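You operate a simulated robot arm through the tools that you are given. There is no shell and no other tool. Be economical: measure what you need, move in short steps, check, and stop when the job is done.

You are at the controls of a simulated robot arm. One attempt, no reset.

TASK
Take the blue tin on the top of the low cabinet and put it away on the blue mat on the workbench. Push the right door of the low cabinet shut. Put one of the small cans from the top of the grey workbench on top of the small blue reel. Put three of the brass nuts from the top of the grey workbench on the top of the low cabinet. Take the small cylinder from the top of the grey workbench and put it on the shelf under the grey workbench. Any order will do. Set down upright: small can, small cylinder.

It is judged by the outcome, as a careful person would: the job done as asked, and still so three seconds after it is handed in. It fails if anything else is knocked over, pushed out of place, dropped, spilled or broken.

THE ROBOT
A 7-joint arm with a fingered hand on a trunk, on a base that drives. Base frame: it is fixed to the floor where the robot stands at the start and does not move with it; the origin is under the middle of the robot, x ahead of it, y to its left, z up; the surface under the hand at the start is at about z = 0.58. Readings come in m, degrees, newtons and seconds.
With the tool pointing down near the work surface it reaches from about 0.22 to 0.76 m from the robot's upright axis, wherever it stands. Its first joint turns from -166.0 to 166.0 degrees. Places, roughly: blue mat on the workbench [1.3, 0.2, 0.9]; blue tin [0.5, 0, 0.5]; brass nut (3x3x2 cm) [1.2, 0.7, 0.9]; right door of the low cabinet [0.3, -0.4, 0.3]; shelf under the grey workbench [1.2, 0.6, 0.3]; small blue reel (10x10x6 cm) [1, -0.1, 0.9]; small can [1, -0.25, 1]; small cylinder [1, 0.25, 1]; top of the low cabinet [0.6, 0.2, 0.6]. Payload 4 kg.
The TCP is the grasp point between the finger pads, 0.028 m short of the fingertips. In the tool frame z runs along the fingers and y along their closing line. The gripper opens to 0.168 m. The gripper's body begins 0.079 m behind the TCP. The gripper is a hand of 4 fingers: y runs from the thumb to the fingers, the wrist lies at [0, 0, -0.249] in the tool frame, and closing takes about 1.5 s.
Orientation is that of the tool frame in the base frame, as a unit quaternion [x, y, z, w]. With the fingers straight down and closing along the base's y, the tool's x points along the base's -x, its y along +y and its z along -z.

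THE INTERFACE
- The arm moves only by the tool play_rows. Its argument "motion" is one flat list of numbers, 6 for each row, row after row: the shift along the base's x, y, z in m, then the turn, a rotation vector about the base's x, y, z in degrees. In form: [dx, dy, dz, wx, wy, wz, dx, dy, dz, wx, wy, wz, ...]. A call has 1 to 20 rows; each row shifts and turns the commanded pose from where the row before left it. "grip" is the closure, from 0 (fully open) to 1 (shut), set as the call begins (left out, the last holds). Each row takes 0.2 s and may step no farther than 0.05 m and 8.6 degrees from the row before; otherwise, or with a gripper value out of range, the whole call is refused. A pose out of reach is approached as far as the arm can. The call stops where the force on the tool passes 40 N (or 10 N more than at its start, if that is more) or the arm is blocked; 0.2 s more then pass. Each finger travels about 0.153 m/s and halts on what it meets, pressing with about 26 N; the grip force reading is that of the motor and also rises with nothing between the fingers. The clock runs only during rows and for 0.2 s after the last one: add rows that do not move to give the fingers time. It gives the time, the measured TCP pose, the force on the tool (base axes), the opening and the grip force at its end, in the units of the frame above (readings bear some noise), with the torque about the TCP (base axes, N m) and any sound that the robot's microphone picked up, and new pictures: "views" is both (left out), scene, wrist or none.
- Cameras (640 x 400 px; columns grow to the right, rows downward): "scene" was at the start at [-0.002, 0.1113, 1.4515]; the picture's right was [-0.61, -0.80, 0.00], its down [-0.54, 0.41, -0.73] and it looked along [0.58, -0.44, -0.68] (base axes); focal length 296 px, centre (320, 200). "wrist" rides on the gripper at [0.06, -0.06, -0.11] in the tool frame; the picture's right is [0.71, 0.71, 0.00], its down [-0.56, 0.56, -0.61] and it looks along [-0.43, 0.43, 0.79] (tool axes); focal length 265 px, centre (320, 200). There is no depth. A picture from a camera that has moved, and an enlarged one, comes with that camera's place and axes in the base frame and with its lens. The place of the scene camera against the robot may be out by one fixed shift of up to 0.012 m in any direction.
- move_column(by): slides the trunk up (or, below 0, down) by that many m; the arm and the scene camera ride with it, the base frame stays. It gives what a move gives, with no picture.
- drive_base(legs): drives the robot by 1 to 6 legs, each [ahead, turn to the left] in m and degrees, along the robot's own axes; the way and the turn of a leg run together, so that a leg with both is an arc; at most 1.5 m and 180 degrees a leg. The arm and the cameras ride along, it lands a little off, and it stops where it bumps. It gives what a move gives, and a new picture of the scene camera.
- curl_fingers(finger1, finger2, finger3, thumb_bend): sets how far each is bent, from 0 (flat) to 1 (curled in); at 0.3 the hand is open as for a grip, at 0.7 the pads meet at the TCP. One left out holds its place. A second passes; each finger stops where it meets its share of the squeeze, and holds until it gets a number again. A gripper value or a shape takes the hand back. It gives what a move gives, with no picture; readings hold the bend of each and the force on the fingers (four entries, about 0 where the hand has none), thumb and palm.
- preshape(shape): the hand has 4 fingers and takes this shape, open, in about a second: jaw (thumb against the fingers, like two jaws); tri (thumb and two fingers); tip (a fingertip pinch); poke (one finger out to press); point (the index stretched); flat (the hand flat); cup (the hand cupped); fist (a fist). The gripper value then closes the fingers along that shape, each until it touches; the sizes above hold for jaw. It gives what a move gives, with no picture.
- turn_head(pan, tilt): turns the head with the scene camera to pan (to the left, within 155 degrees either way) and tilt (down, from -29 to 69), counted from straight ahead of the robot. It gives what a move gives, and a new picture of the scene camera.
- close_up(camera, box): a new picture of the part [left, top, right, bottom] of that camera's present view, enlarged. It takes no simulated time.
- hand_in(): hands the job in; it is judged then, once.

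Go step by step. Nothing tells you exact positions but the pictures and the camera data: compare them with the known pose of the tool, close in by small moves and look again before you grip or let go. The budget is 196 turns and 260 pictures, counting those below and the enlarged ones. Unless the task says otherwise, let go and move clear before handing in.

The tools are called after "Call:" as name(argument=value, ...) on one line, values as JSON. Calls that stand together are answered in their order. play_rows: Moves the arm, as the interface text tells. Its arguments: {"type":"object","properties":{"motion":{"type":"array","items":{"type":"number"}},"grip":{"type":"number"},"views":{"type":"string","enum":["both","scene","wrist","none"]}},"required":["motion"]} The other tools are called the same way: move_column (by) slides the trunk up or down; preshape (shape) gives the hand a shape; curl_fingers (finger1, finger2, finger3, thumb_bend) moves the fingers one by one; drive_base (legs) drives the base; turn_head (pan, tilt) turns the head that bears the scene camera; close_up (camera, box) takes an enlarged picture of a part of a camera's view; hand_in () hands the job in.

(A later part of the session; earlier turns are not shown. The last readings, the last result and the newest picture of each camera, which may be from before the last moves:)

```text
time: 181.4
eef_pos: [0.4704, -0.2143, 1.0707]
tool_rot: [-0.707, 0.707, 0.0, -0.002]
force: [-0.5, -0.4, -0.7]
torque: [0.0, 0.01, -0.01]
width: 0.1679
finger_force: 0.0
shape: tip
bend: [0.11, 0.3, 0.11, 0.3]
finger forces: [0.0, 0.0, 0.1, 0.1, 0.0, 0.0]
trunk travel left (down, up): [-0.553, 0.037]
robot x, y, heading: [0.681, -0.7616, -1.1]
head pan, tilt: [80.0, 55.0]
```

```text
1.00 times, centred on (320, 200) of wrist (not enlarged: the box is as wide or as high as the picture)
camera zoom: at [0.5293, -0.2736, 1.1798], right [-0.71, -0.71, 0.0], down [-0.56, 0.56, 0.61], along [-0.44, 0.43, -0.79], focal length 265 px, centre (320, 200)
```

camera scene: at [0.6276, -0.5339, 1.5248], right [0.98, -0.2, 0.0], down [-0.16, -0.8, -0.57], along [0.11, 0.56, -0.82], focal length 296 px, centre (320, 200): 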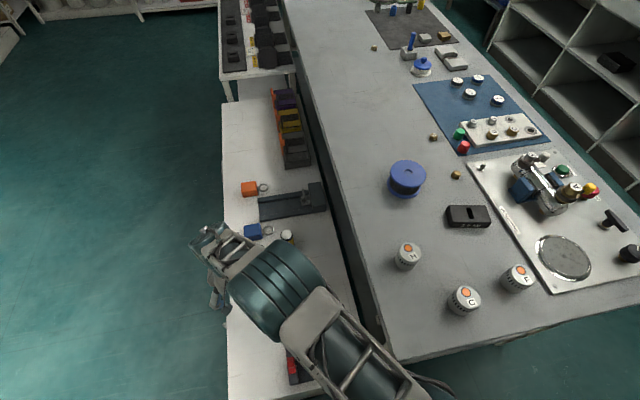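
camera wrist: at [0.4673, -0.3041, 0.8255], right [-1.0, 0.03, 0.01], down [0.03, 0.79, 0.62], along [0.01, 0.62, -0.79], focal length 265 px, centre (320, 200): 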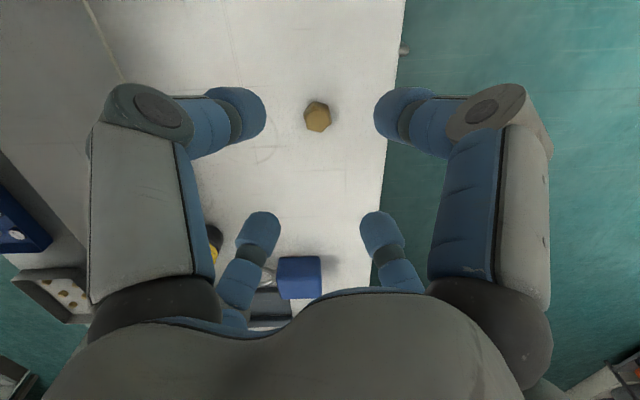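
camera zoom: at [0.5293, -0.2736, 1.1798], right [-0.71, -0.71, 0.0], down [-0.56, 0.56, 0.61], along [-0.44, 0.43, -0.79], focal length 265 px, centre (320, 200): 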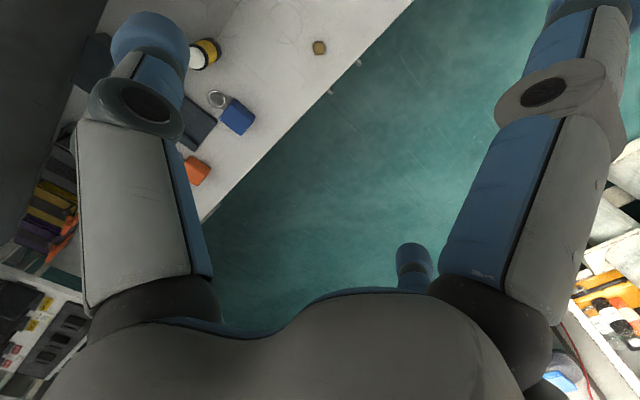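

The tip shape splays the side fingers too far; I'll go back to the jaw shape, which worked. Driving forward alongside the bench end.

Call:
preshape(shape="jaw")

Call:
drive_base(legs=[[0.42, 1.5]])

```text
time: 182.3
eef_pos: [0.469, -0.2137, 1.07]
tool_rot: [0.707, -0.707, 0.0, 0.002]
force: [-0.4, 1.2, -0.2]
torque: [0.0, 0.0, 0.0]
width: 0.1681
finger_force: 0.3
shape: jaw
bend: [0.3, 0.3, 0.3, 0.3]
finger forces: [0.0, 0.0, 0.0, 0.0, 0.0, 0.0]
trunk travel left (down, up): [-0.553, 0.037]
robot x, y, heading: [0.6763, -0.7628, -1.2]
head pan, tilt: [80.0, 55.0]
```

```text
time: 184.9
eef_pos: [0.876, -0.2238, 1.071]
tool_rot: [0.715, -0.699, 0.0, 0.001]
force: [0.9, -0.8, 0.7]
torque: [0.0, 0.0, -0.03]
width: 0.1679
finger_force: 0.2
shape: jaw
bend: [0.3, 0.3, 0.3, 0.3]
finger forces: [0.0, 0.0, 0.0, 0.1, 0.0, 0.0]
trunk travel left (down, up): [-0.553, 0.037]
robot x, y, heading: [1.094, -0.7685, 0.1]
head pan, tilt: [80.0, 55.0]
camera scene: at [1.0406, -0.5392, 1.5248], right [0.99, -0.17, 0.0], down [-0.14, -0.81, -0.57], along [0.1, 0.56, -0.82], focal length 296 px, centre (320, 200)
```

scene: 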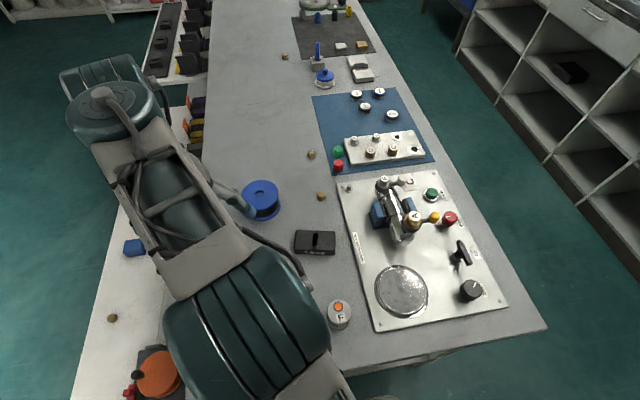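

Robot placed. Nut C at (1.126, -0.073), nut B at (1.125, 0.09). Moving over C with the hand turned 45° to stay clear of the board.

Call:
play_rows(motion=[0.0357, 0.0213, -0.01, 0, 0, -7.5, 0.0357, 0.0213, -0.01, 0, 0, -7.5, 0.0357, 0.0213, -0.01, 0, 0, -7.5, 0.0357, 0.0213, -0.01, 0, 0, -7.5, 0.0357, 0.0213, -0.015, 0, 0, -7.5, 0.0357, 0.0213, -0.02, 0, 0, -7.5, 0.0357, 0.0213, -0.02, 0, 0, 0], grip=0.55)

```text
time: 186.5
eef_pos: [1.1256, -0.0738, 0.9778]
tool_rot: [-0.394, 0.919, -0.001, -0.001]
force: [0.1, 0.0, -0.6]
torque: [0.0, -0.02, 0.0]
width: 0.076
finger_force: 0.0
shape: jaw
bend: [0.37, 0.37, 0.37, 0.37]
finger forces: [0.0, 0.0, 0.1, 0.1, 0.0, 0.0]
trunk travel left (down, up): [-0.553, 0.037]
robot x, y, heading: [1.097, -0.7704, 0.3]
head pan, tilt: [80.0, 55.0]
camera scene: at [1.04, -0.5381, 1.5247], right [0.99, -0.17, 0.0], down [-0.14, -0.81, -0.57], along [0.1, 0.56, -0.82], focal length 296 px, centre (320, 200)
camera wrist: at [1.1272, -0.159, 1.0864], right [-1.0, -0.02, 0.0], down [-0.02, 0.79, 0.61], along [-0.02, 0.61, -0.79], focal length 265 px, centre (320, 200)
```

scene: 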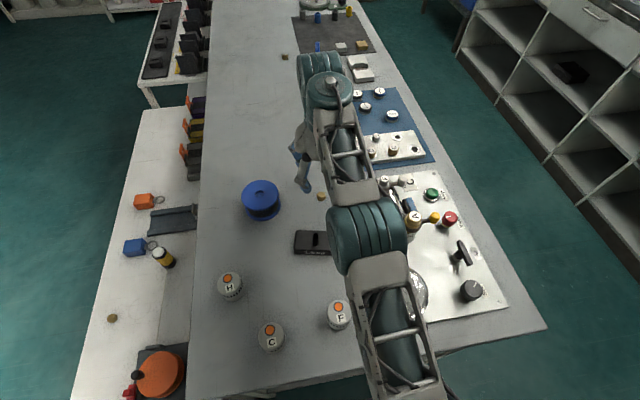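
wrist: 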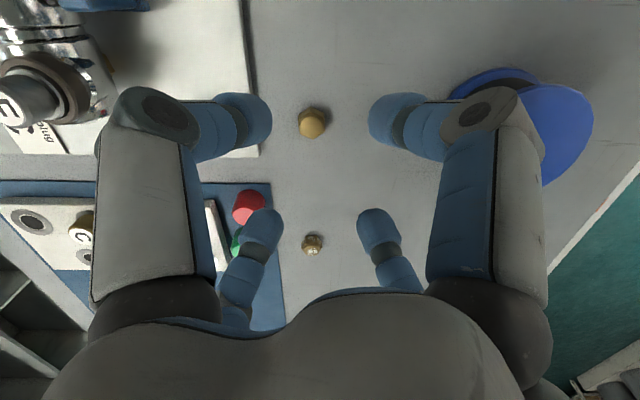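

Call:
play_rows(motion=[0.004, 0, -0.03, 0, 0, 0, 0, 0, -0.03, 0, 0, 0, 0, 0, -0.02, 0, 0, 0], grip=0.6, views="wrist")

```text
time: 187.3
eef_pos: [1.1286, -0.0745, 0.8975]
tool_rot: [-0.395, 0.919, 0.001, -0.001]
force: [0.6, 0.1, 0.1]
torque: [0.0, -0.01, 0.0]
width: 0.0675
finger_force: 0.0
shape: jaw
bend: [0.79, 0.79, 0.79, 0.39]
finger forces: [0.1, 0.1, 0.0, 0.1, 0.1, 0.0]
trunk travel left (down, up): [-0.553, 0.037]
robot x, y, heading: [1.095, -0.769, 0.5]
head pan, tilt: [80.0, 55.0]
camera wrist: at [1.1304, -0.1594, 1.0063], right [-1.0, -0.03, 0.0], down [-0.02, 0.79, 0.61], along [-0.02, 0.61, -0.79], focal length 265 px, centre (320, 200)
```

wrist: 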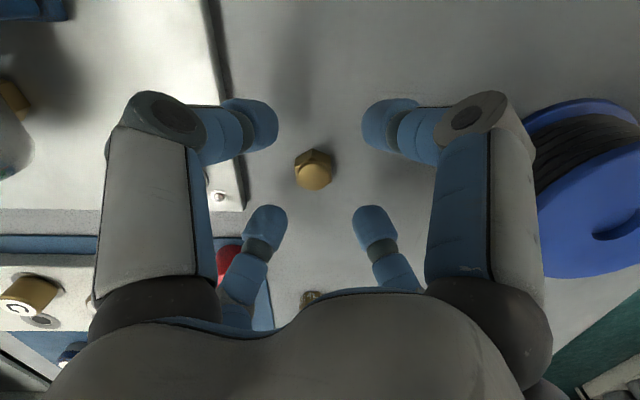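

Call:
play_rows(motion=[0.002, -0.001, -0.01, 0, 0, 0], views="none")

Call:
play_rows(motion=[0, 0, 0, 0, 0, 0, 0, 0, 0, 0, 0, 0, 0, 0, 0, 0, 0, 0, 0, 0, 0, 0, 0, 0, 0, 0, 0, 0, 0, 0, 0, 0, 0, 0, 0, 0], grip=1, views="wrist")

```text
time: 187.7
eef_pos: [1.1316, -0.0747, 0.8872]
tool_rot: [-0.394, 0.919, 0.0, -0.001]
force: [1.0, 0.3, 0.5]
torque: [0.0, 0.01, 0.03]
width: 0.0675
finger_force: 0.0
shape: jaw
bend: [0.79, 0.79, 0.79, 0.39]
finger forces: [0.0, 0.0, 0.1, 0.1, 0.0, 0.0]
trunk travel left (down, up): [-0.553, 0.037]
robot x, y, heading: [1.0974, -0.7668, 0.2]
head pan, tilt: [80.0, 55.0]
```

```text
time: 189.1
eef_pos: [1.1314, -0.0759, 0.8887]
tool_rot: [-0.394, 0.919, 0.001, -0.001]
force: [0.5, 1.5, 8.8]
torque: [0.13, 0.0, 0.01]
width: 0.0097
finger_force: 26.3
shape: jaw
bend: [0.7, 0.77, 0.78, 0.72]
finger forces: [0.0, 20.4, 19.9, 0.0, 0.0, 0.0]
trunk travel left (down, up): [-0.553, 0.037]
robot x, y, heading: [1.0997, -0.7689, 0.2]
head pan, tilt: [80.0, 55.0]
camera wrist: at [1.133, -0.1617, 0.9969], right [-1.0, -0.02, 0.0], down [-0.02, 0.79, 0.62], along [-0.02, 0.61, -0.79], focal length 265 px, centre (320, 200)
```

wrist: 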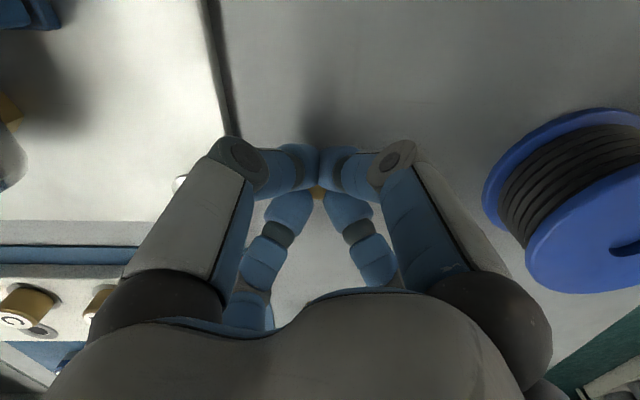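

Only two fingers bear on it — the grip is too high on the nut. I'll open slightly, go lower until the tips just touch the bench, and close again.

Call:
play_rows(motion=[0, 0, 0.003, 0, 0, 0, 0, 0, 0, 0, 0, 0, 0, 0, 0, 0, 0, 0], grip=0.72, views="wrist")

Call:
play_rows(motion=[0, 0, -0.003, 0, 0, 0, 0, 0, -0.003, 0, 0, 0], views="none")

```text
time: 189.9
eef_pos: [1.1305, -0.0756, 0.8901]
tool_rot: [-0.395, 0.919, 0.0, 0.0]
force: [0.7, 0.6, -0.1]
torque: [0.0, 0.0, 0.0]
width: 0.0466
finger_force: 0.1
shape: jaw
bend: [0.78, 0.78, 0.78, 0.47]
finger forces: [0.0, 0.1, 0.1, 0.0, 0.0, 0.0]
trunk travel left (down, up): [-0.553, 0.037]
robot x, y, heading: [1.0951, -0.7693, 0.2]
head pan, tilt: [80.0, 55.0]
camera wrist: at [1.1325, -0.1612, 0.9984], right [-1.0, -0.02, 0.0], down [-0.02, 0.79, 0.61], along [-0.02, 0.61, -0.79], focal length 265 px, centre (320, 200)
```

wrist: 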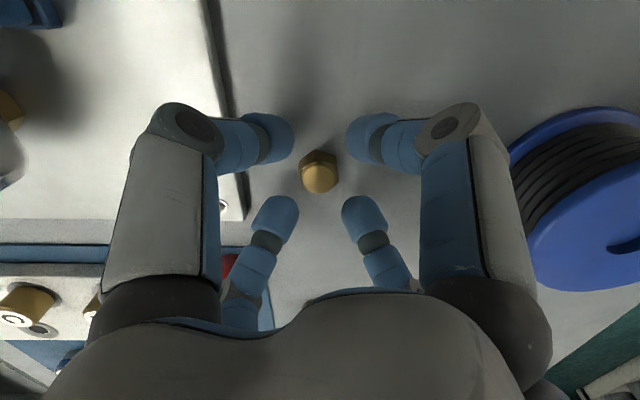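

```text
time: 190.5
eef_pos: [1.1313, -0.074, 0.8829]
tool_rot: [-0.394, 0.919, 0.001, -0.001]
force: [0.0, -0.5, -0.5]
torque: [-0.02, 0.01, 0.01]
width: 0.0469
finger_force: 0.1
shape: jaw
bend: [0.78, 0.78, 0.78, 0.47]
finger forces: [0.0, 0.0, 0.1, 0.0, 0.0, 0.0]
trunk travel left (down, up): [-0.553, 0.037]
robot x, y, heading: [1.101, -0.7649, 0.2]
head pan, tilt: [80.0, 55.0]
```

Call:
play_rows(motion=[0, -0.004, -0.002, 0, 0, 0], views="none")

Call:
play_rows(motion=[0, 0, -0.002, 0, 0, 0], views="none")

Call:
play_rows(motion=[0, 0, -0.002, 0, 0, 0], views="none")

```text
time: 190.9
eef_pos: [1.1311, -0.0797, 0.8829]
tool_rot: [-0.394, 0.919, 0.001, -0.001]
force: [-0.2, 1.1, -0.8]
torque: [0.02, -0.01, 0.01]
width: 0.047
finger_force: 0.1
shape: jaw
bend: [0.78, 0.78, 0.78, 0.47]
finger forces: [0.1, 0.0, 0.1, 0.0, 0.0, 0.1]
trunk travel left (down, up): [-0.553, 0.037]
robot x, y, heading: [1.0993, -0.7673, 0.3]
head pan, tilt: [80.0, 55.0]
```

```text
time: 191.3
eef_pos: [1.1306, -0.0791, 0.8801]
tool_rot: [-0.394, 0.919, 0.0, -0.001]
force: [0.2, 0.7, 4.2]
torque: [-0.06, -0.06, -0.01]
width: 0.0469
finger_force: 0.2
shape: jaw
bend: [0.78, 0.78, 0.78, 0.47]
finger forces: [0.9, 0.1, 1.1, 0.0, 2.2, 0.0]
trunk travel left (down, up): [-0.553, 0.037]
robot x, y, heading: [1.0957, -0.7676, 0.1]
head pan, tilt: [80.0, 55.0]
```

```text
time: 191.7
eef_pos: [1.1296, -0.0798, 0.8791]
tool_rot: [-0.394, 0.919, 0.002, 0.0]
force: [0.7, 1.9, 14.2]
torque: [-0.11, -0.16, 0.07]
width: 0.048
finger_force: 0.1
shape: jaw
bend: [0.78, 0.78, 0.78, 0.47]
finger forces: [3.4, 1.3, 2.7, 0.0, 6.9, 0.0]
trunk travel left (down, up): [-0.553, 0.037]
robot x, y, heading: [1.0994, -0.7727, 0.1]
head pan, tilt: [80.0, 55.0]
```

Call:
play_rows(motion=[0, 0, 0.003, 0, 0, 0, 0, 0, 0, 0, 0, 0, 0, 0, 0, 0, 0, 0, 0, 0, 0, 0, 0, 0, 0, 0, 0, 0, 0, 0], grip=1, views="wrist")

```text
time: 192.9
eef_pos: [1.1294, -0.0784, 0.8805]
tool_rot: [-0.394, 0.919, 0.0, -0.001]
force: [-0.2, 0.3, 0.1]
torque: [0.01, 0.0, -0.02]
width: 0.0296
finger_force: 26.1
shape: jaw
bend: [0.78, 0.78, 0.78, 0.56]
finger forces: [21.0, 21.2, 22.2, 0.0, 20.0, 0.0]
trunk travel left (down, up): [-0.553, 0.037]
robot x, y, heading: [1.0936, -0.7697, 0.1]
head pan, tilt: [80.0, 55.0]
camera wrist: at [1.132, -0.1648, 0.9892], right [-1.0, -0.02, 0.0], down [-0.02, 0.79, 0.61], along [-0.02, 0.61, -0.79], focal length 265 px, centre (320, 200)
```

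wrist: 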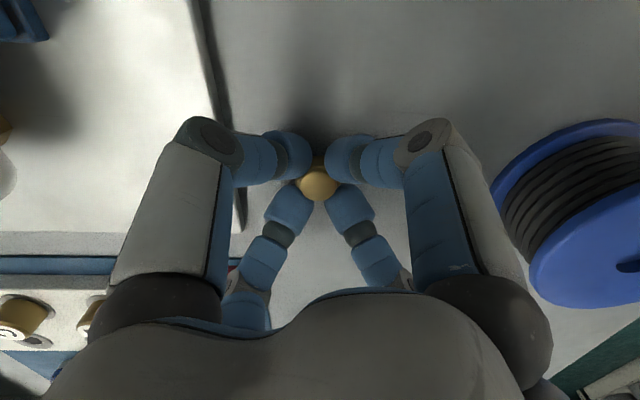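

Perfect four-finger grip now. Lifting.

Call:
play_rows(motion=[0, 0, 0.03, 0, 0, 0, 0, 0, 0.045, 0, 0, 0, 0, 0, 0.045, 0, 0, 0, -0.035, -0.025, 0.01, 0, 0, 0, -0.035, -0.025, 0.01, 0, 0, 0, -0.035, -0.025, 0.005, 0, 0, 0, -0.035, -0.025, 0.005, 0, 0, 0], views="none")

```text
time: 194.5
eef_pos: [0.989, -0.1797, 1.028]
tool_rot: [-0.394, 0.919, 0.0, -0.001]
force: [-0.2, -0.7, 0.1]
torque: [-0.01, 0.02, -0.02]
width: 0.0294
finger_force: 26.0
shape: jaw
bend: [0.78, 0.78, 0.78, 0.56]
finger forces: [20.9, 21.3, 22.4, 0.0, 19.7, 0.0]
trunk travel left (down, up): [-0.553, 0.037]
robot x, y, heading: [1.0969, -0.7711, -0.0]
head pan, tilt: [80.0, 55.0]
```

Call:
drive_base(legs=[[-0.42, 0]])

```text
time: 197.1
eef_pos: [0.5672, -0.1788, 1.0279]
tool_rot: [-0.393, 0.919, 0.001, -0.001]
force: [-1.0, -0.2, -1.1]
torque: [0.0, -0.02, 0.03]
width: 0.0296
finger_force: 26.4
shape: jaw
bend: [0.78, 0.78, 0.78, 0.56]
finger forces: [20.9, 21.3, 22.5, 0.0, 19.7, 0.0]
trunk travel left (down, up): [-0.553, 0.037]
robot x, y, heading: [0.6746, -0.7736, -0.1]
head pan, tilt: [80.0, 55.0]
camera scene: at [0.6155, -0.5395, 1.5248], right [0.98, -0.17, 0.0], down [-0.14, -0.81, -0.57], along [0.1, 0.56, -0.82], focal length 296 px, centre (320, 200)
```

scene: 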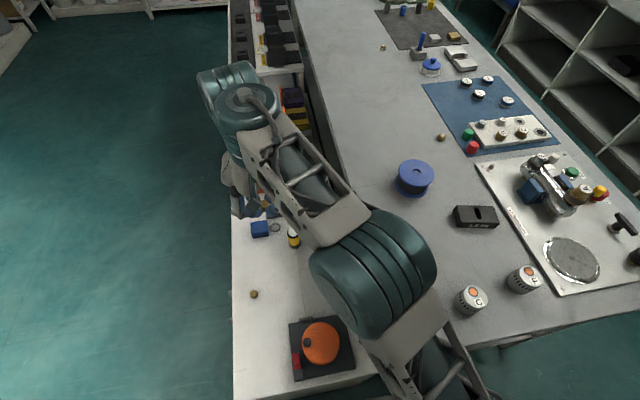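

Call:
play_rows(motion=[-0.041, 0.022, 0, 0, 0, 0, -0.041, 0.022, 0, 0, 0, 0, 0, 0, -0.045, 0, 0, 0, 0, 0, -0.045, 0, 0, 0, 0, 0, -0.045, 0, 0, 0, 0, 0, -0.045, 0, 0, 0, 0, 0, -0.045, 0, 0, 0, 0, 0, -0.045, 0, 0, 0, 0, 0, -0.045, 0, 0, 0], views="wrist")

```text
time: 199.1
eef_pos: [0.4848, -0.1333, 0.7104]
tool_rot: [-0.392, 0.92, 0.001, -0.001]
force: [0.4, 1.4, -0.6]
torque: [-0.02, -0.01, 0.0]
width: 0.029
finger_force: 26.1
shape: jaw
bend: [0.78, 0.78, 0.78, 0.57]
finger forces: [20.6, 21.5, 22.9, 0.1, 19.2, 0.0]
trunk travel left (down, up): [-0.553, 0.037]
robot x, y, heading: [0.6736, -0.771, 0.1]
head pan, tilt: [80.0, 55.0]
camera wrist: at [0.4861, -0.2194, 0.82], right [-1.0, -0.02, 0.0], down [-0.01, 0.79, 0.61], along [-0.02, 0.61, -0.79], focal length 265 px, centre (320, 200)
```

wrist: 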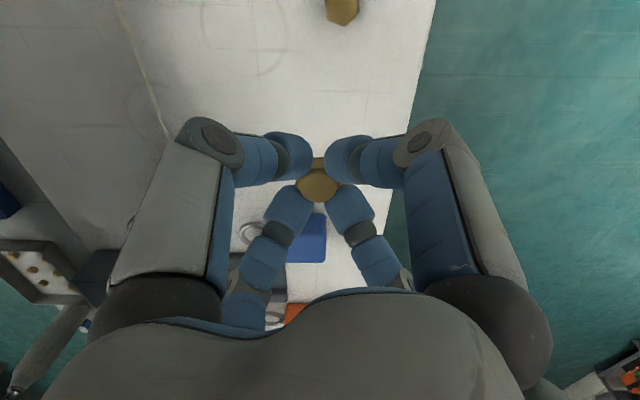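

Call:
play_rows(motion=[0, 0, -0.04, 0, 0, 0, 0, 0, -0.04, 0, 0, 0, 0, 0, -0.012, 0, 0, 0], views="none")

Call:
play_rows(motion=[0, 0, -0.004, 0, 0, 0], views="none")

Call:
play_rows(motion=[0, 0, -0.003, 0, 0, 0], views="none")

```text
time: 199.9
eef_pos: [0.484, -0.1352, 0.6206]
tool_rot: [-0.393, 0.92, 0.0, -0.001]
force: [0.3, -0.2, -0.8]
torque: [-0.01, -0.01, 0.0]
width: 0.0291
finger_force: 26.3
shape: jaw
bend: [0.78, 0.78, 0.78, 0.57]
finger forces: [20.5, 21.5, 23.0, 0.0, 19.2, 0.0]
trunk travel left (down, up): [-0.553, 0.037]
robot x, y, heading: [0.671, -0.7685, -0.2]
head pan, tilt: [80.0, 55.0]
```

```text
time: 200.3
eef_pos: [0.4845, -0.1355, 0.6165]
tool_rot: [-0.392, 0.92, 0.0, -0.001]
force: [-0.2, -0.1, -0.4]
torque: [-0.01, 0.02, 0.01]
width: 0.0289
finger_force: 26.7
shape: jaw
bend: [0.78, 0.78, 0.78, 0.57]
finger forces: [20.5, 21.6, 23.0, 0.0, 19.0, 0.0]
trunk travel left (down, up): [-0.553, 0.037]
robot x, y, heading: [0.6729, -0.77, -0.2]
head pan, tilt: [80.0, 55.0]
```

```text
time: 200.7
eef_pos: [0.4846, -0.1363, 0.6156]
tool_rot: [-0.392, 0.92, 0.001, -0.002]
force: [0.0, -0.4, -1.2]
torque: [0.0, 0.0, 0.0]
width: 0.0291
finger_force: 26.1
shape: jaw
bend: [0.78, 0.78, 0.78, 0.57]
finger forces: [20.4, 21.6, 23.0, 0.1, 19.1, 0.0]
trunk travel left (down, up): [-0.553, 0.037]
robot x, y, heading: [0.6728, -0.7705, -0.1]
head pan, tilt: [80.0, 55.0]
```

Call:
play_rows(motion=[0, 0, -0.003, 0, 0, 0], views="none")

Call:
play_rows(motion=[0, 0, -0.002, 0, 0, 0], views="none")

Call:
play_rows(motion=[0, 0, -0.002, 0, 0, 0], views="none")

```text
time: 201.1
eef_pos: [0.4854, -0.1377, 0.6135]
tool_rot: [-0.392, 0.92, 0.001, -0.001]
force: [0.6, 0.0, 0.0]
torque: [-0.01, 0.02, 0.03]
width: 0.0291
finger_force: 26.3
shape: jaw
bend: [0.78, 0.78, 0.78, 0.57]
finger forces: [20.4, 21.5, 23.0, 0.0, 19.1, 0.0]
trunk travel left (down, up): [-0.553, 0.037]
robot x, y, heading: [0.6696, -0.7689, -0.2]
head pan, tilt: [80.0, 55.0]
```

```text
time: 201.5
eef_pos: [0.485, -0.1376, 0.6118]
tool_rot: [-0.393, 0.92, 0.001, -0.002]
force: [0.2, -0.5, -0.7]
torque: [0.01, -0.01, 0.0]
width: 0.0292
finger_force: 25.7
shape: jaw
bend: [0.78, 0.78, 0.78, 0.57]
finger forces: [20.5, 21.6, 23.0, 0.1, 19.2, 0.0]
out of reach, approached as far as the arm can: row 1
trunk travel left (down, up): [-0.553, 0.037]
robot x, y, heading: [0.6722, -0.7698, 0.2]
head pan, tilt: [80.0, 55.0]
```

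```text
time: 201.9
eef_pos: [0.4851, -0.1381, 0.6103]
tool_rot: [-0.392, 0.92, 0.0, -0.002]
force: [0.4, -0.6, -0.7]
torque: [-0.01, 0.03, 0.0]
width: 0.0291
finger_force: 26.1
shape: jaw
bend: [0.78, 0.78, 0.78, 0.57]
finger forces: [20.5, 21.6, 23.0, 0.0, 19.1, 0.0]
trunk travel left (down, up): [-0.553, 0.037]
robot x, y, heading: [0.6752, -0.7706, -0.1]
head pan, tilt: [80.0, 55.0]
```

Call:
play_rows(motion=[0, -0.006, -0.002, 0, 0, 0], views="none")

Call:
play_rows(motion=[0, -0.002, -0.002, 0, 0, 0], views="none")

```text
time: 202.3
eef_pos: [0.4858, -0.1441, 0.6092]
tool_rot: [-0.392, 0.92, 0.001, -0.001]
force: [-0.4, -0.3, -0.2]
torque: [0.02, -0.03, -0.01]
width: 0.0291
finger_force: 26.6
shape: jaw
bend: [0.78, 0.78, 0.78, 0.57]
finger forces: [20.4, 21.5, 23.1, 0.0, 19.2, 0.0]
trunk travel left (down, up): [-0.553, 0.037]
robot x, y, heading: [0.6706, -0.7699, -0.3]
head pan, tilt: [80.0, 55.0]
```

```text
time: 202.7
eef_pos: [0.4862, -0.1455, 0.6071]
tool_rot: [-0.391, 0.92, 0.003, -0.001]
force: [-0.1, 3.2, 8.9]
torque: [-0.03, -0.12, 0.06]
width: 0.0295
finger_force: 26.3
shape: jaw
bend: [0.78, 0.78, 0.78, 0.57]
finger forces: [21.0, 22.6, 23.6, 0.0, 25.2, 0.0]
trunk travel left (down, up): [-0.553, 0.037]
robot x, y, heading: [0.6725, -0.7718, -0.2]
head pan, tilt: [80.0, 55.0]
```

Contact at 0.607. Releasing and lifting (and drawing slightly back to stay in reach).

Call:
play_rows(motion=[0, 0, 0.001, 0, 0, 0, 0, 0, 0, 0, 0, 0, 0, 0, 0, 0, 0, 0, 0, 0, 0, 0, 0, 0, 0, 0, 0.02, 0, 0, 0, 0, 0, 0.04, 0, 0, 0, 0, 0, 0.04, 0, 0, 0], grip=0.55, views="wrist")

```text
time: 204.3
eef_pos: [0.4845, -0.1442, 0.7067]
tool_rot: [-0.392, 0.92, 0.001, -0.001]
force: [0.9, 0.5, 0.4]
torque: [-0.03, 0.03, 0.0]
width: 0.0751
finger_force: 0.1
shape: jaw
bend: [0.37, 0.37, 0.37, 0.37]
finger forces: [0.0, 0.0, 0.0, 0.0, 0.0, 0.0]
trunk travel left (down, up): [-0.553, 0.037]
robot x, y, heading: [0.6712, -0.7735, -0.2]
head pan, tilt: [80.0, 55.0]
camera wrist: at [0.4862, -0.231, 0.8156], right [-1.0, -0.02, 0.0], down [-0.01, 0.79, 0.61], along [-0.01, 0.61, -0.79], focal length 265 px, centre (320, 200)
```

wrist: 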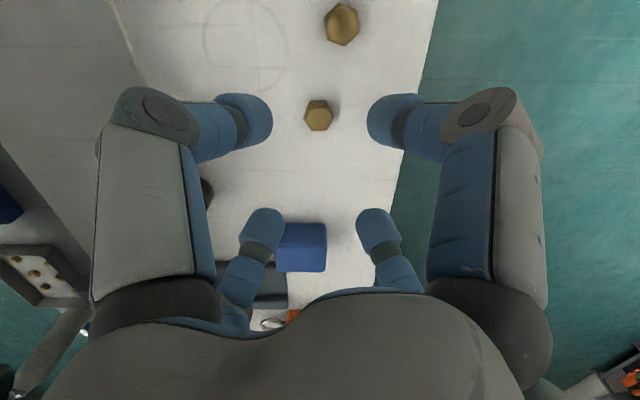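

Two nuts are on the cabinet. Now back for nut B: lifting and driving forward again.

Call:
play_rows(motion=[0, -0.005, 0.045, 0, 0, 0, 0, -0.005, 0.045, 0, 0, 0, 0, -0.005, 0.045, 0, 0, 0, 0, -0.005, 0.045, 0, 0, 0, 0, -0.005, 0.045, 0, 0, 0, 0, -0.005, 0.045, 0, 0, 0, 0.02, -0.01, 0.04, 0, 0, 0, 0.02, -0.01, 0.02, 0, 0, 0], views="none")

```text
time: 206.1
eef_pos: [0.5262, -0.1972, 1.0372]
tool_rot: [-0.392, 0.92, -0.001, -0.002]
force: [0.3, 1.1, 0.0]
torque: [0.03, 0.01, -0.03]
width: 0.0754
finger_force: 0.1
shape: jaw
bend: [0.37, 0.37, 0.37, 0.37]
finger forces: [0.1, 0.0, 0.0, 0.1, 0.1, 0.1]
trunk travel left (down, up): [-0.553, 0.037]
robot x, y, heading: [0.6721, -0.7679, -0.3]
head pan, tilt: [80.0, 55.0]
```

Call:
drive_base(legs=[[0, 3.2], [0.46, 0], [0, -3]])

```text
time: 209.7
eef_pos: [0.9855, -0.1705, 1.0378]
tool_rot: [-0.391, 0.92, 0.001, -0.002]
force: [-0.4, -1.0, 0.0]
torque: [-0.02, 0.06, 0.0]
width: 0.0752
finger_force: 0.1
shape: jaw
bend: [0.37, 0.37, 0.37, 0.37]
finger forces: [0.0, 0.1, 0.1, 0.0, 0.1, 0.0]
trunk travel left (down, up): [-0.553, 0.037]
robot x, y, heading: [1.128, -0.7457, -0.2]
head pan, tilt: [80.0, 55.0]
camera scene: at [1.0729, -0.5154, 1.5248], right [0.98, -0.18, 0.0], down [-0.15, -0.81, -0.57], along [0.1, 0.56, -0.82], focal length 296 px, centre (320, 200)
```

scene: 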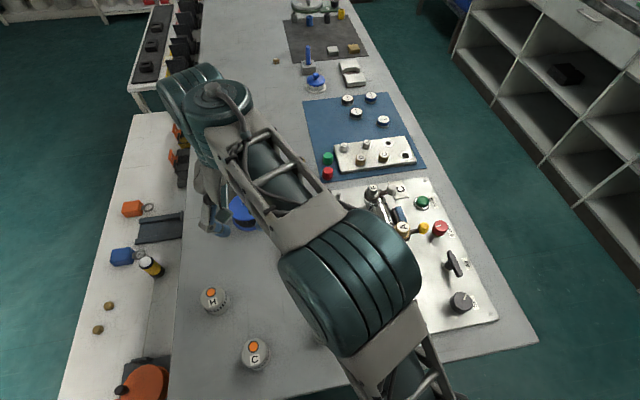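

Call:
play_rows(motion=[0.028, 0.034, -0.006, 5, 0, 0, 0.028, 0.034, -0.006, 5, 0, 0, 0.028, 0.034, -0.006, 5, 0, 0, 0.028, 0.034, -0.01, 5, 0, 0, 0.028, 0.034, -0.01, 0, 0, 0, 0.002, 0.035, -0.02, 0, 0, 0])

```text
time: 211.1
eef_pos: [1.1229, 0.0325, 0.9767]
tool_rot: [-0.387, 0.906, 0.16, 0.066]
force: [0.0, 0.3, 0.0]
torque: [0.0, -0.01, -0.02]
width: 0.0751
finger_force: 0.0
shape: jaw
bend: [0.37, 0.37, 0.37, 0.37]
finger forces: [0.0, 0.0, 0.1, 0.0, 0.0, 0.0]
trunk travel left (down, up): [-0.553, 0.037]
robot x, y, heading: [1.1316, -0.7451, 0.1]
head pan, tilt: [80.0, 55.0]
camera scene: at [1.071, -0.5142, 1.5246], right [0.98, -0.18, 0.0], down [-0.14, -0.81, -0.57], along [0.1, 0.56, -0.82], focal length 296 px, centre (320, 200)
camera wrist: at [1.1247, -0.0861, 1.0508], right [-1.0, -0.02, 0.0], down [-0.01, 0.53, 0.85], along [-0.01, 0.85, -0.53], focal length 265 px, centre (320, 200)
```

scene: 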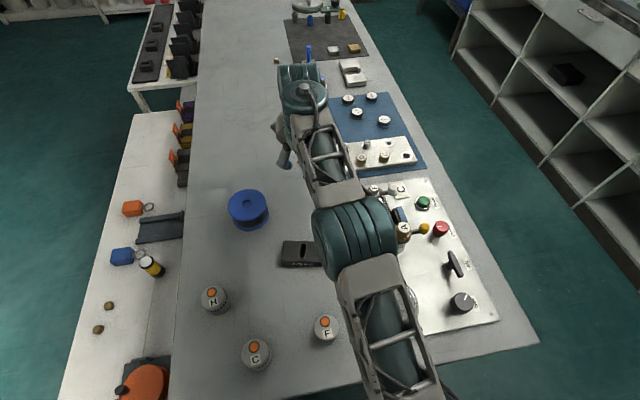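
wrist: 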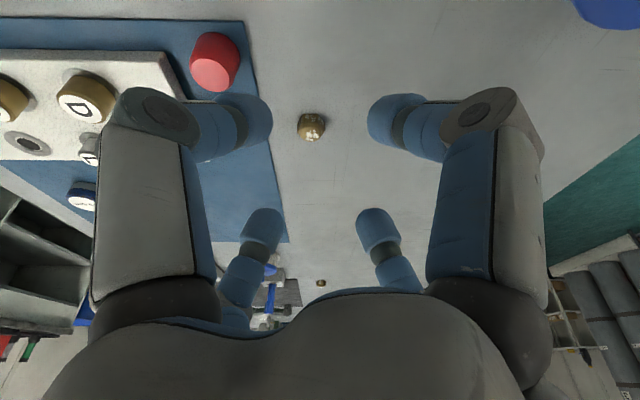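

Call:
play_rows(motion=[0.004, 0.018, -0.01, 0, 0, 0, 0.003, 0.018, -0.015, 0, 0, 0, 0, 0.014, -0.015, 0, 0, 0], grip=0.66, views="wrist")

```text
time: 211.9
eef_pos: [1.1222, 0.0469, 0.9335]
tool_rot: [-0.386, 0.906, 0.16, 0.067]
force: [-1.0, -0.3, -0.6]
torque: [0.04, -0.02, -0.05]
width: 0.0575
finger_force: 0.1
shape: jaw
bend: [0.79, 0.79, 0.79, 0.43]
finger forces: [0.1, 0.0, 0.0, 0.1, 0.0, 0.0]
out of reach, approached as far as the arm can: row 1, 2, 3
trunk travel left (down, up): [-0.553, 0.037]
robot x, y, heading: [1.1305, -0.7465, 0.2]
head pan, tilt: [80.0, 55.0]
camera wrist: at [1.1235, -0.0716, 1.0068], right [-1.0, -0.02, 0.0], down [-0.01, 0.53, 0.85], along [-0.01, 0.85, -0.53], focal length 265 px, centre (320, 200)
```

wrist: 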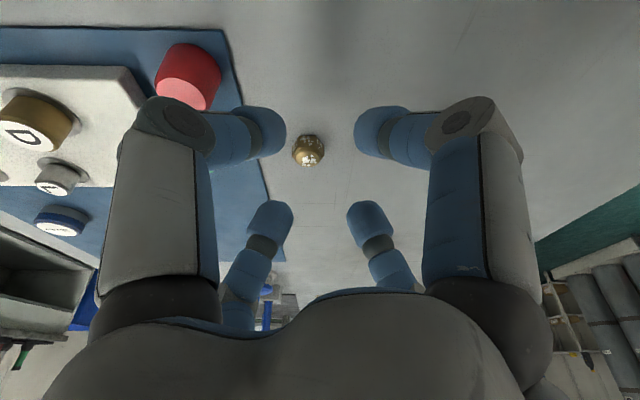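

B is beyond a clean reach from here. While I'm here I'll do the can first, and fetch B from the far side afterwards. Retracting upright and heading to can H near (0.885, -0.295).

Call:
play_rows(motion=[0, -0.03, 0.03, -5, 0, 0, -0.02, -0.035, 0.025, -5, 0, 0, -0.02, -0.04, 0.015, -5, 0, 0, -0.025, -0.04, 0, -5, 0, 0, -0.03, -0.04, 0, 0, 0, 0, -0.03, -0.035, 0, 0, 0, 0, -0.03, -0.035, 0, 0, 0, 0, -0.03, -0.03, 0, 0, 0, 0, -0.03, -0.03, 0, 0, 0, 0, -0.02, -0.02, 0, 0, 0, 0], grip=0.25)

```text
time: 214.1
eef_pos: [0.8888, -0.2913, 1.0034]
tool_rot: [-0.39, 0.921, 0.001, -0.002]
force: [-0.5, -0.5, 0.5]
torque: [0.03, -0.04, -0.01]
width: 0.1259
finger_force: 0.1
shape: jaw
bend: [0.24, 0.24, 0.24, 0.24]
finger forces: [0.0, 0.0, 0.0, 0.0, 0.0, 0.0]
trunk travel left (down, up): [-0.553, 0.037]
robot x, y, heading: [1.1268, -0.748, -0.1]
head pan, tilt: [80.0, 55.0]
camera scene: at [1.0719, -0.5159, 1.5249], right [0.98, -0.18, 0.0], down [-0.14, -0.81, -0.57], along [0.1, 0.56, -0.82], focal length 296 px, centre (320, 200)
camera wrist: at [0.8906, -0.3758, 1.1131], right [-1.0, -0.02, 0.0], down [-0.01, 0.79, 0.61], along [-0.01, 0.61, -0.79], focal length 265 px, centre (320, 200)
```

scene: 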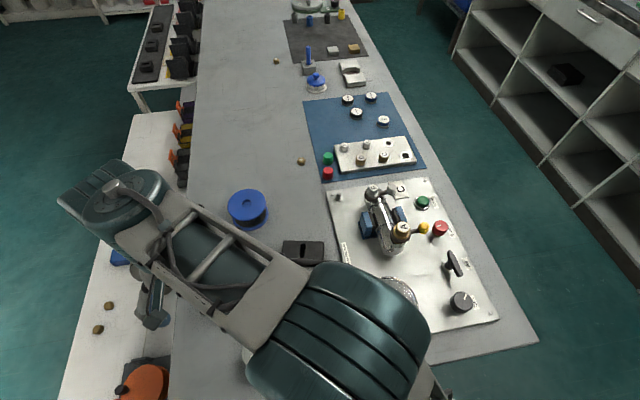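
wrist: 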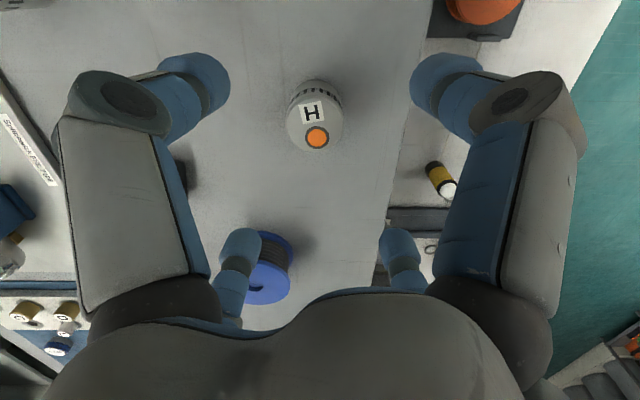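

Can H is at about (0.893, -0.293). Descending around it.

Call:
play_rows(motion=[0.004, -0.002, -0.025, 0, 0, 0, 0, 0, -0.025, 0, 0, 0, 0, 0, -0.02, 0, 0, 0], grip=0.35, views="wrist")

```text
time: 214.9
eef_pos: [0.8938, -0.2901, 0.9344]
tool_rot: [-0.39, 0.921, 0.0, -0.001]
force: [-0.2, -0.7, 0.3]
torque: [0.01, 0.0, 0.0]
width: 0.1099
finger_force: 0.1
shape: jaw
bend: [0.27, 0.27, 0.27, 0.27]
finger forces: [0.1, 0.0, 0.0, 0.1, 0.1, 0.0]
trunk travel left (down, up): [-0.553, 0.037]
robot x, y, heading: [1.1305, -0.7462, -0.3]
head pan, tilt: [80.0, 55.0]
camera wrist: at [0.8952, -0.3762, 1.0432], right [-1.0, -0.02, 0.0], down [-0.01, 0.79, 0.61], along [-0.01, 0.61, -0.79], focal length 265 px, centre (320, 200)
```

wrist: 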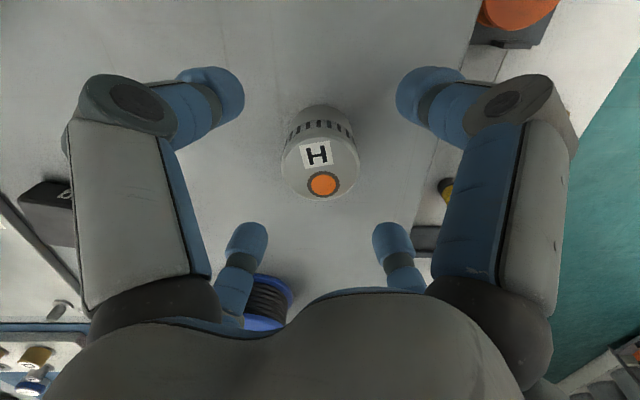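

Call:
play_rows(motion=[0, -0.001, -0.022, 0, 0, 0, 0, 0, -0.02, 0, 0, 0], views="wrist")

```text
time: 215.5
eef_pos: [0.8953, -0.2937, 0.8915]
tool_rot: [-0.391, 0.92, 0.001, -0.001]
force: [-0.8, 0.3, 0.3]
torque: [-0.01, 0.02, -0.02]
width: 0.1095
finger_force: 0.1
shape: jaw
bend: [0.27, 0.27, 0.27, 0.27]
finger forces: [0.0, 0.0, 0.0, 0.1, 0.0, 0.0]
trunk travel left (down, up): [-0.553, 0.037]
robot x, y, heading: [1.1295, -0.7466, -0.1]
head pan, tilt: [80.0, 55.0]
camera wrist: at [0.8963, -0.3781, 1.001], right [-1.0, -0.02, 0.0], down [-0.01, 0.79, 0.61], along [-0.01, 0.61, -0.79], focal length 265 px, centre (320, 200)
```

wrist: 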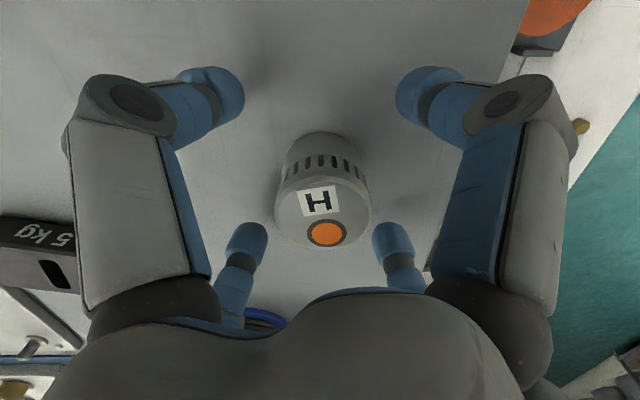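

Centred. Closing on the can.

Call:
play_rows(motion=[0, 0, 0, 0, 0, 0, 0, 0, 0, 0, 0, 0, 0, 0, 0, 0, 0, 0, 0, 0, 0, 0, 0, 0, 0, 0, 0, 0, 0, 0, 0, 0, 0, 0, 0, 0], grip=1, views="wrist")

```text
time: 216.9
eef_pos: [0.8947, -0.2919, 0.8914]
tool_rot: [-0.39, 0.921, 0.0, -0.001]
force: [0.6, 0.0, 0.7]
torque: [0.0, 0.03, 0.02]
width: 0.042
finger_force: 26.5
shape: jaw
bend: [0.78, 0.79, 0.78, 0.51]
finger forces: [23.1, 23.4, 23.4, 0.1, 22.9, 0.0]
trunk travel left (down, up): [-0.553, 0.037]
robot x, y, heading: [1.1254, -0.7465, -0.2]
head pan, tilt: [80.0, 55.0]
camera wrist: at [0.8963, -0.3781, 1.0012], right [-1.0, -0.02, 0.0], down [-0.01, 0.79, 0.61], along [-0.01, 0.61, -0.79], focal length 265 px, centre (320, 200)
```

wrist: 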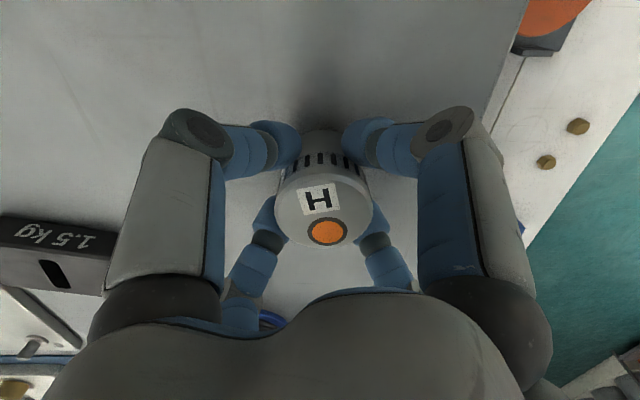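

Call:
play_rows(motion=[0, 0, 0.03, 0, 0, 0, 0, 0, 0.045, 0, 0, 0, 0, 0, 0.045, 0, 0, 0, 0.012, 0.042, 0, 0, 0, 0, 0.012, 0.042, 0, 0, 0, 0, 0.012, 0.042, 0, 0, 0, 0, 0.012, 0.042, 0, 0, 0, 0, 0.012, 0.042, 0, 0, 0, 0])

```text
time: 218.7
eef_pos: [0.9614, -0.0971, 1.0099]
tool_rot: [-0.386, 0.923, -0.002, -0.003]
force: [1.1, 0.9, 0.2]
torque: [-0.11, 0.16, 0.01]
width: 0.0418
finger_force: 25.6
shape: jaw
bend: [0.78, 0.79, 0.78, 0.52]
finger forces: [23.3, 23.6, 23.8, 0.0, 22.2, 0.0]
out of reach, approached as far as the arm can: row 8
trunk travel left (down, up): [-0.553, 0.037]
robot x, y, heading: [1.1302, -0.7463, -0.5]
head pan, tilt: [80.0, 55.0]
camera scene: at [1.0769, -0.5104, 1.5244], right [0.98, -0.18, 0.0], down [-0.15, -0.81, -0.57], along [0.1, 0.56, -0.82], focal length 296 px, centre (320, 200)
camera wrist: at [0.9619, -0.1829, 1.1197], right [-1.0, -0.01, 0.0], down [0.0, 0.79, 0.61], along [-0.01, 0.61, -0.79], focal length 265 px, centre (320, 200)
```

scene: 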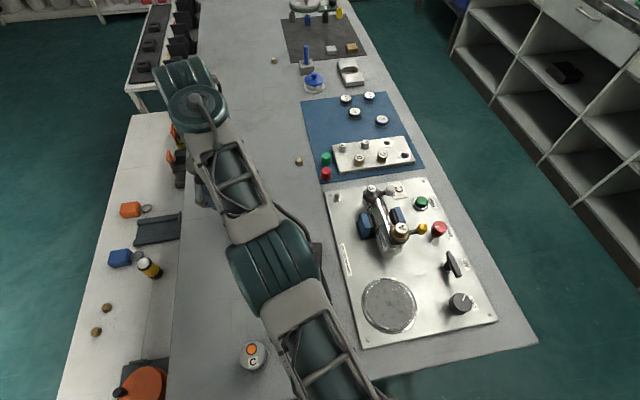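
wrist: 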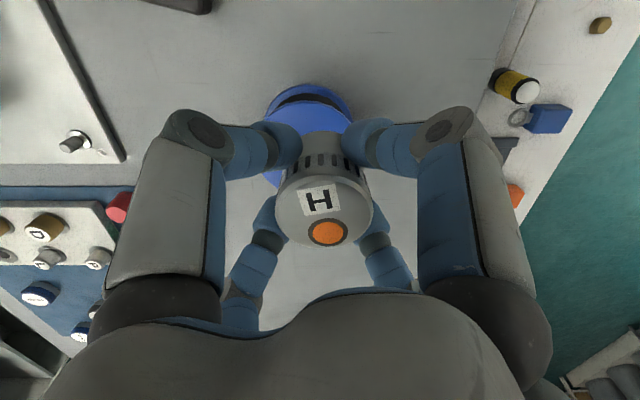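

I have the can; the reel is near (0.963, -0.078) but at my reach limit from here. Driving back 0.17 m to be level with it.

Call:
drive_base(legs=[[-0.17, 0]])

```text
time: 220.1
eef_pos: [0.7798, -0.1045, 1.0108]
tool_rot: [-0.394, 0.919, 0.0, -0.001]
force: [-0.7, -0.6, 0.0]
torque: [0.01, -0.02, 0.0]
width: 0.0418
finger_force: 26.3
shape: jaw
bend: [0.78, 0.79, 0.78, 0.52]
finger forces: [23.2, 23.6, 23.9, 0.0, 22.3, 0.1]
trunk travel left (down, up): [-0.553, 0.037]
robot x, y, heading: [0.9561, -0.7454, -0.1]
head pan, tilt: [80.0, 55.0]
camera scene: at [0.9023, -0.5154, 1.5248], right [0.98, -0.17, 0.0], down [-0.14, -0.81, -0.57], along [0.1, 0.56, -0.82], focal length 296 px, centre (320, 200)
```

scene: 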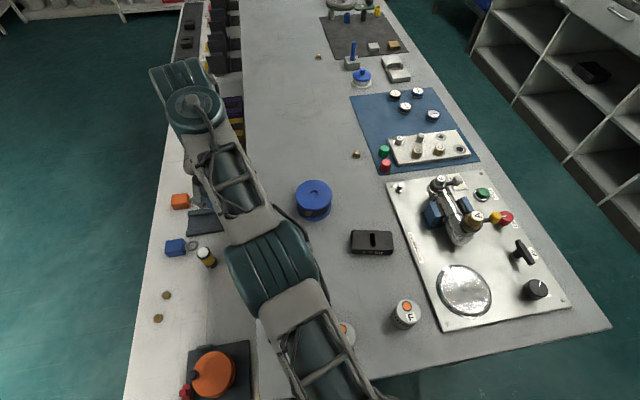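

Call:
close_up(camera="scene", box=[274, 165, 354, 235])

```text
5.71 times, centred on (314, 200) of scene
camera zoom: at [0.9023, -0.5154, 1.5248], right [0.98, -0.17, 0.0], down [-0.14, -0.81, -0.57], along [0.1, 0.56, -0.82], focal length 1691 px, centre (354, 200)
```

zoom: 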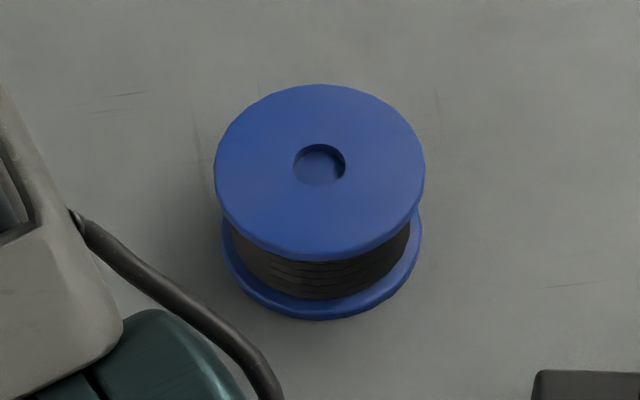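

Call:
play_rows(motion=[0.037, 0.003, 0, 0, 0, 0, 0.037, 0.003, 0, 0, 0, 0, 0.037, 0.004, -0.005, 0, 0, 0, 0.037, 0.007, -0.01, 0, 0, 0, 0.037, 0.0085, -0.01, 0, 0, 0])

```text
time: 221.3
eef_pos: [0.9675, -0.0794, 0.9848]
tool_rot: [-0.393, 0.92, 0.0, -0.002]
force: [-0.3, -0.1, -0.9]
torque: [-0.02, 0.04, 0.0]
width: 0.0416
finger_force: 25.9
shape: jaw
bend: [0.78, 0.79, 0.78, 0.52]
finger forces: [23.1, 23.7, 24.0, 0.0, 22.1, 0.0]
trunk travel left (down, up): [-0.553, 0.037]
robot x, y, heading: [0.9586, -0.7498, 0.0]
head pan, tilt: [80.0, 55.0]
camera scene: at [0.9037, -0.5153, 1.5248], right [0.98, -0.17, 0.0], down [-0.14, -0.81, -0.57], along [0.1, 0.56, -0.82], focal length 296 px, centre (320, 200)
camera wrist: at [0.9689, -0.1639, 1.094], right [-1.0, -0.02, 0.0], down [-0.02, 0.79, 0.61], along [-0.02, 0.61, -0.79], focal length 265 px, centre (320, 200)
```

scene: 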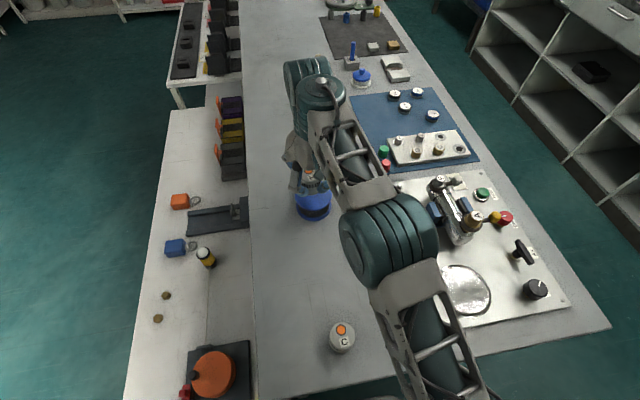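
wrist: 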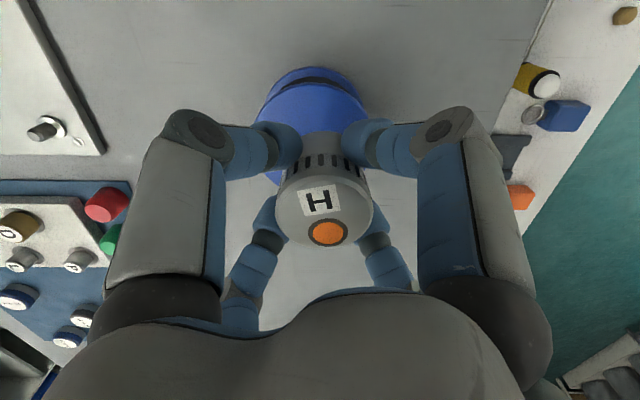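

Well centred over the reel. Lowering gently.

Call:
play_rows(motion=[0.001, 0.003, -0.012, 0, 0, 0, 0, 0, -0.01, 0, 0, 0], views="none")

Call:
play_rows(motion=[0, 0, -0.004, 0, 0, 0], views="none")

Call:
play_rows(motion=[0, 0, -0.003, 0, 0, 0], views="none")

Call:
play_rows(motion=[0, 0, -0.002, 0, 0, 0], views="scene")

```text
time: 221.9
eef_pos: [0.967, -0.0757, 0.9649]
tool_rot: [-0.393, 0.92, 0.001, -0.001]
force: [-0.1, 0.4, -0.6]
torque: [-0.05, 0.0, 0.01]
width: 0.0416
finger_force: 25.9
shape: jaw
bend: [0.78, 0.79, 0.78, 0.52]
finger forces: [23.0, 23.7, 24.0, 0.0, 22.1, 0.1]
trunk travel left (down, up): [-0.553, 0.037]
robot x, y, heading: [0.9605, -0.7475, 0.1]
head pan, tilt: [80.0, 55.0]
```

```text
time: 222.3
eef_pos: [0.9665, -0.0753, 0.9605]
tool_rot: [-0.393, 0.92, 0.0, -0.002]
force: [-0.7, 0.3, -1.2]
torque: [-0.02, 0.0, 0.02]
width: 0.0418
finger_force: 26.2
shape: jaw
bend: [0.78, 0.79, 0.78, 0.52]
finger forces: [23.0, 23.7, 23.9, 0.0, 22.1, 0.1]
trunk travel left (down, up): [-0.553, 0.037]
robot x, y, heading: [0.9575, -0.7501, 0.1]
head pan, tilt: [80.0, 55.0]
```

```text
time: 222.7
eef_pos: [0.9664, -0.0759, 0.9578]
tool_rot: [-0.393, 0.919, 0.001, -0.002]
force: [0.1, 0.2, -0.2]
torque: [-0.01, 0.02, -0.01]
width: 0.0418
finger_force: 26.5
shape: jaw
bend: [0.78, 0.79, 0.78, 0.52]
finger forces: [22.9, 23.7, 24.0, 0.0, 22.0, 0.1]
trunk travel left (down, up): [-0.553, 0.037]
robot x, y, heading: [0.961, -0.748, 0.2]
head pan, tilt: [80.0, 55.0]
```

```text
time: 223.1
eef_pos: [0.9662, -0.076, 0.9559]
tool_rot: [-0.393, 0.92, 0.0, -0.001]
force: [0.2, -0.4, -0.3]
torque: [0.0, -0.02, -0.01]
width: 0.0415
finger_force: 26.5
shape: jaw
bend: [0.78, 0.79, 0.78, 0.52]
finger forces: [22.9, 23.7, 24.0, 0.1, 22.1, 0.0]
trunk travel left (down, up): [-0.553, 0.037]
robot x, y, heading: [0.9606, -0.7471, 0.2]
head pan, tilt: [80.0, 55.0]
camera scene: at [0.903, -0.5155, 1.5248], right [0.98, -0.17, 0.0], down [-0.14, -0.81, -0.57], along [0.1, 0.56, -0.82], focal length 296 px, centre (320, 200)
```

scene: 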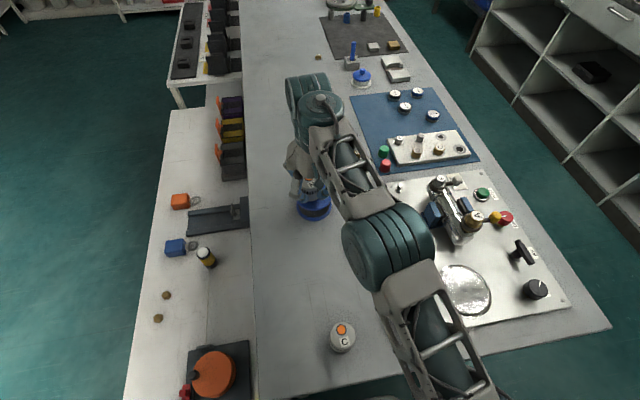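

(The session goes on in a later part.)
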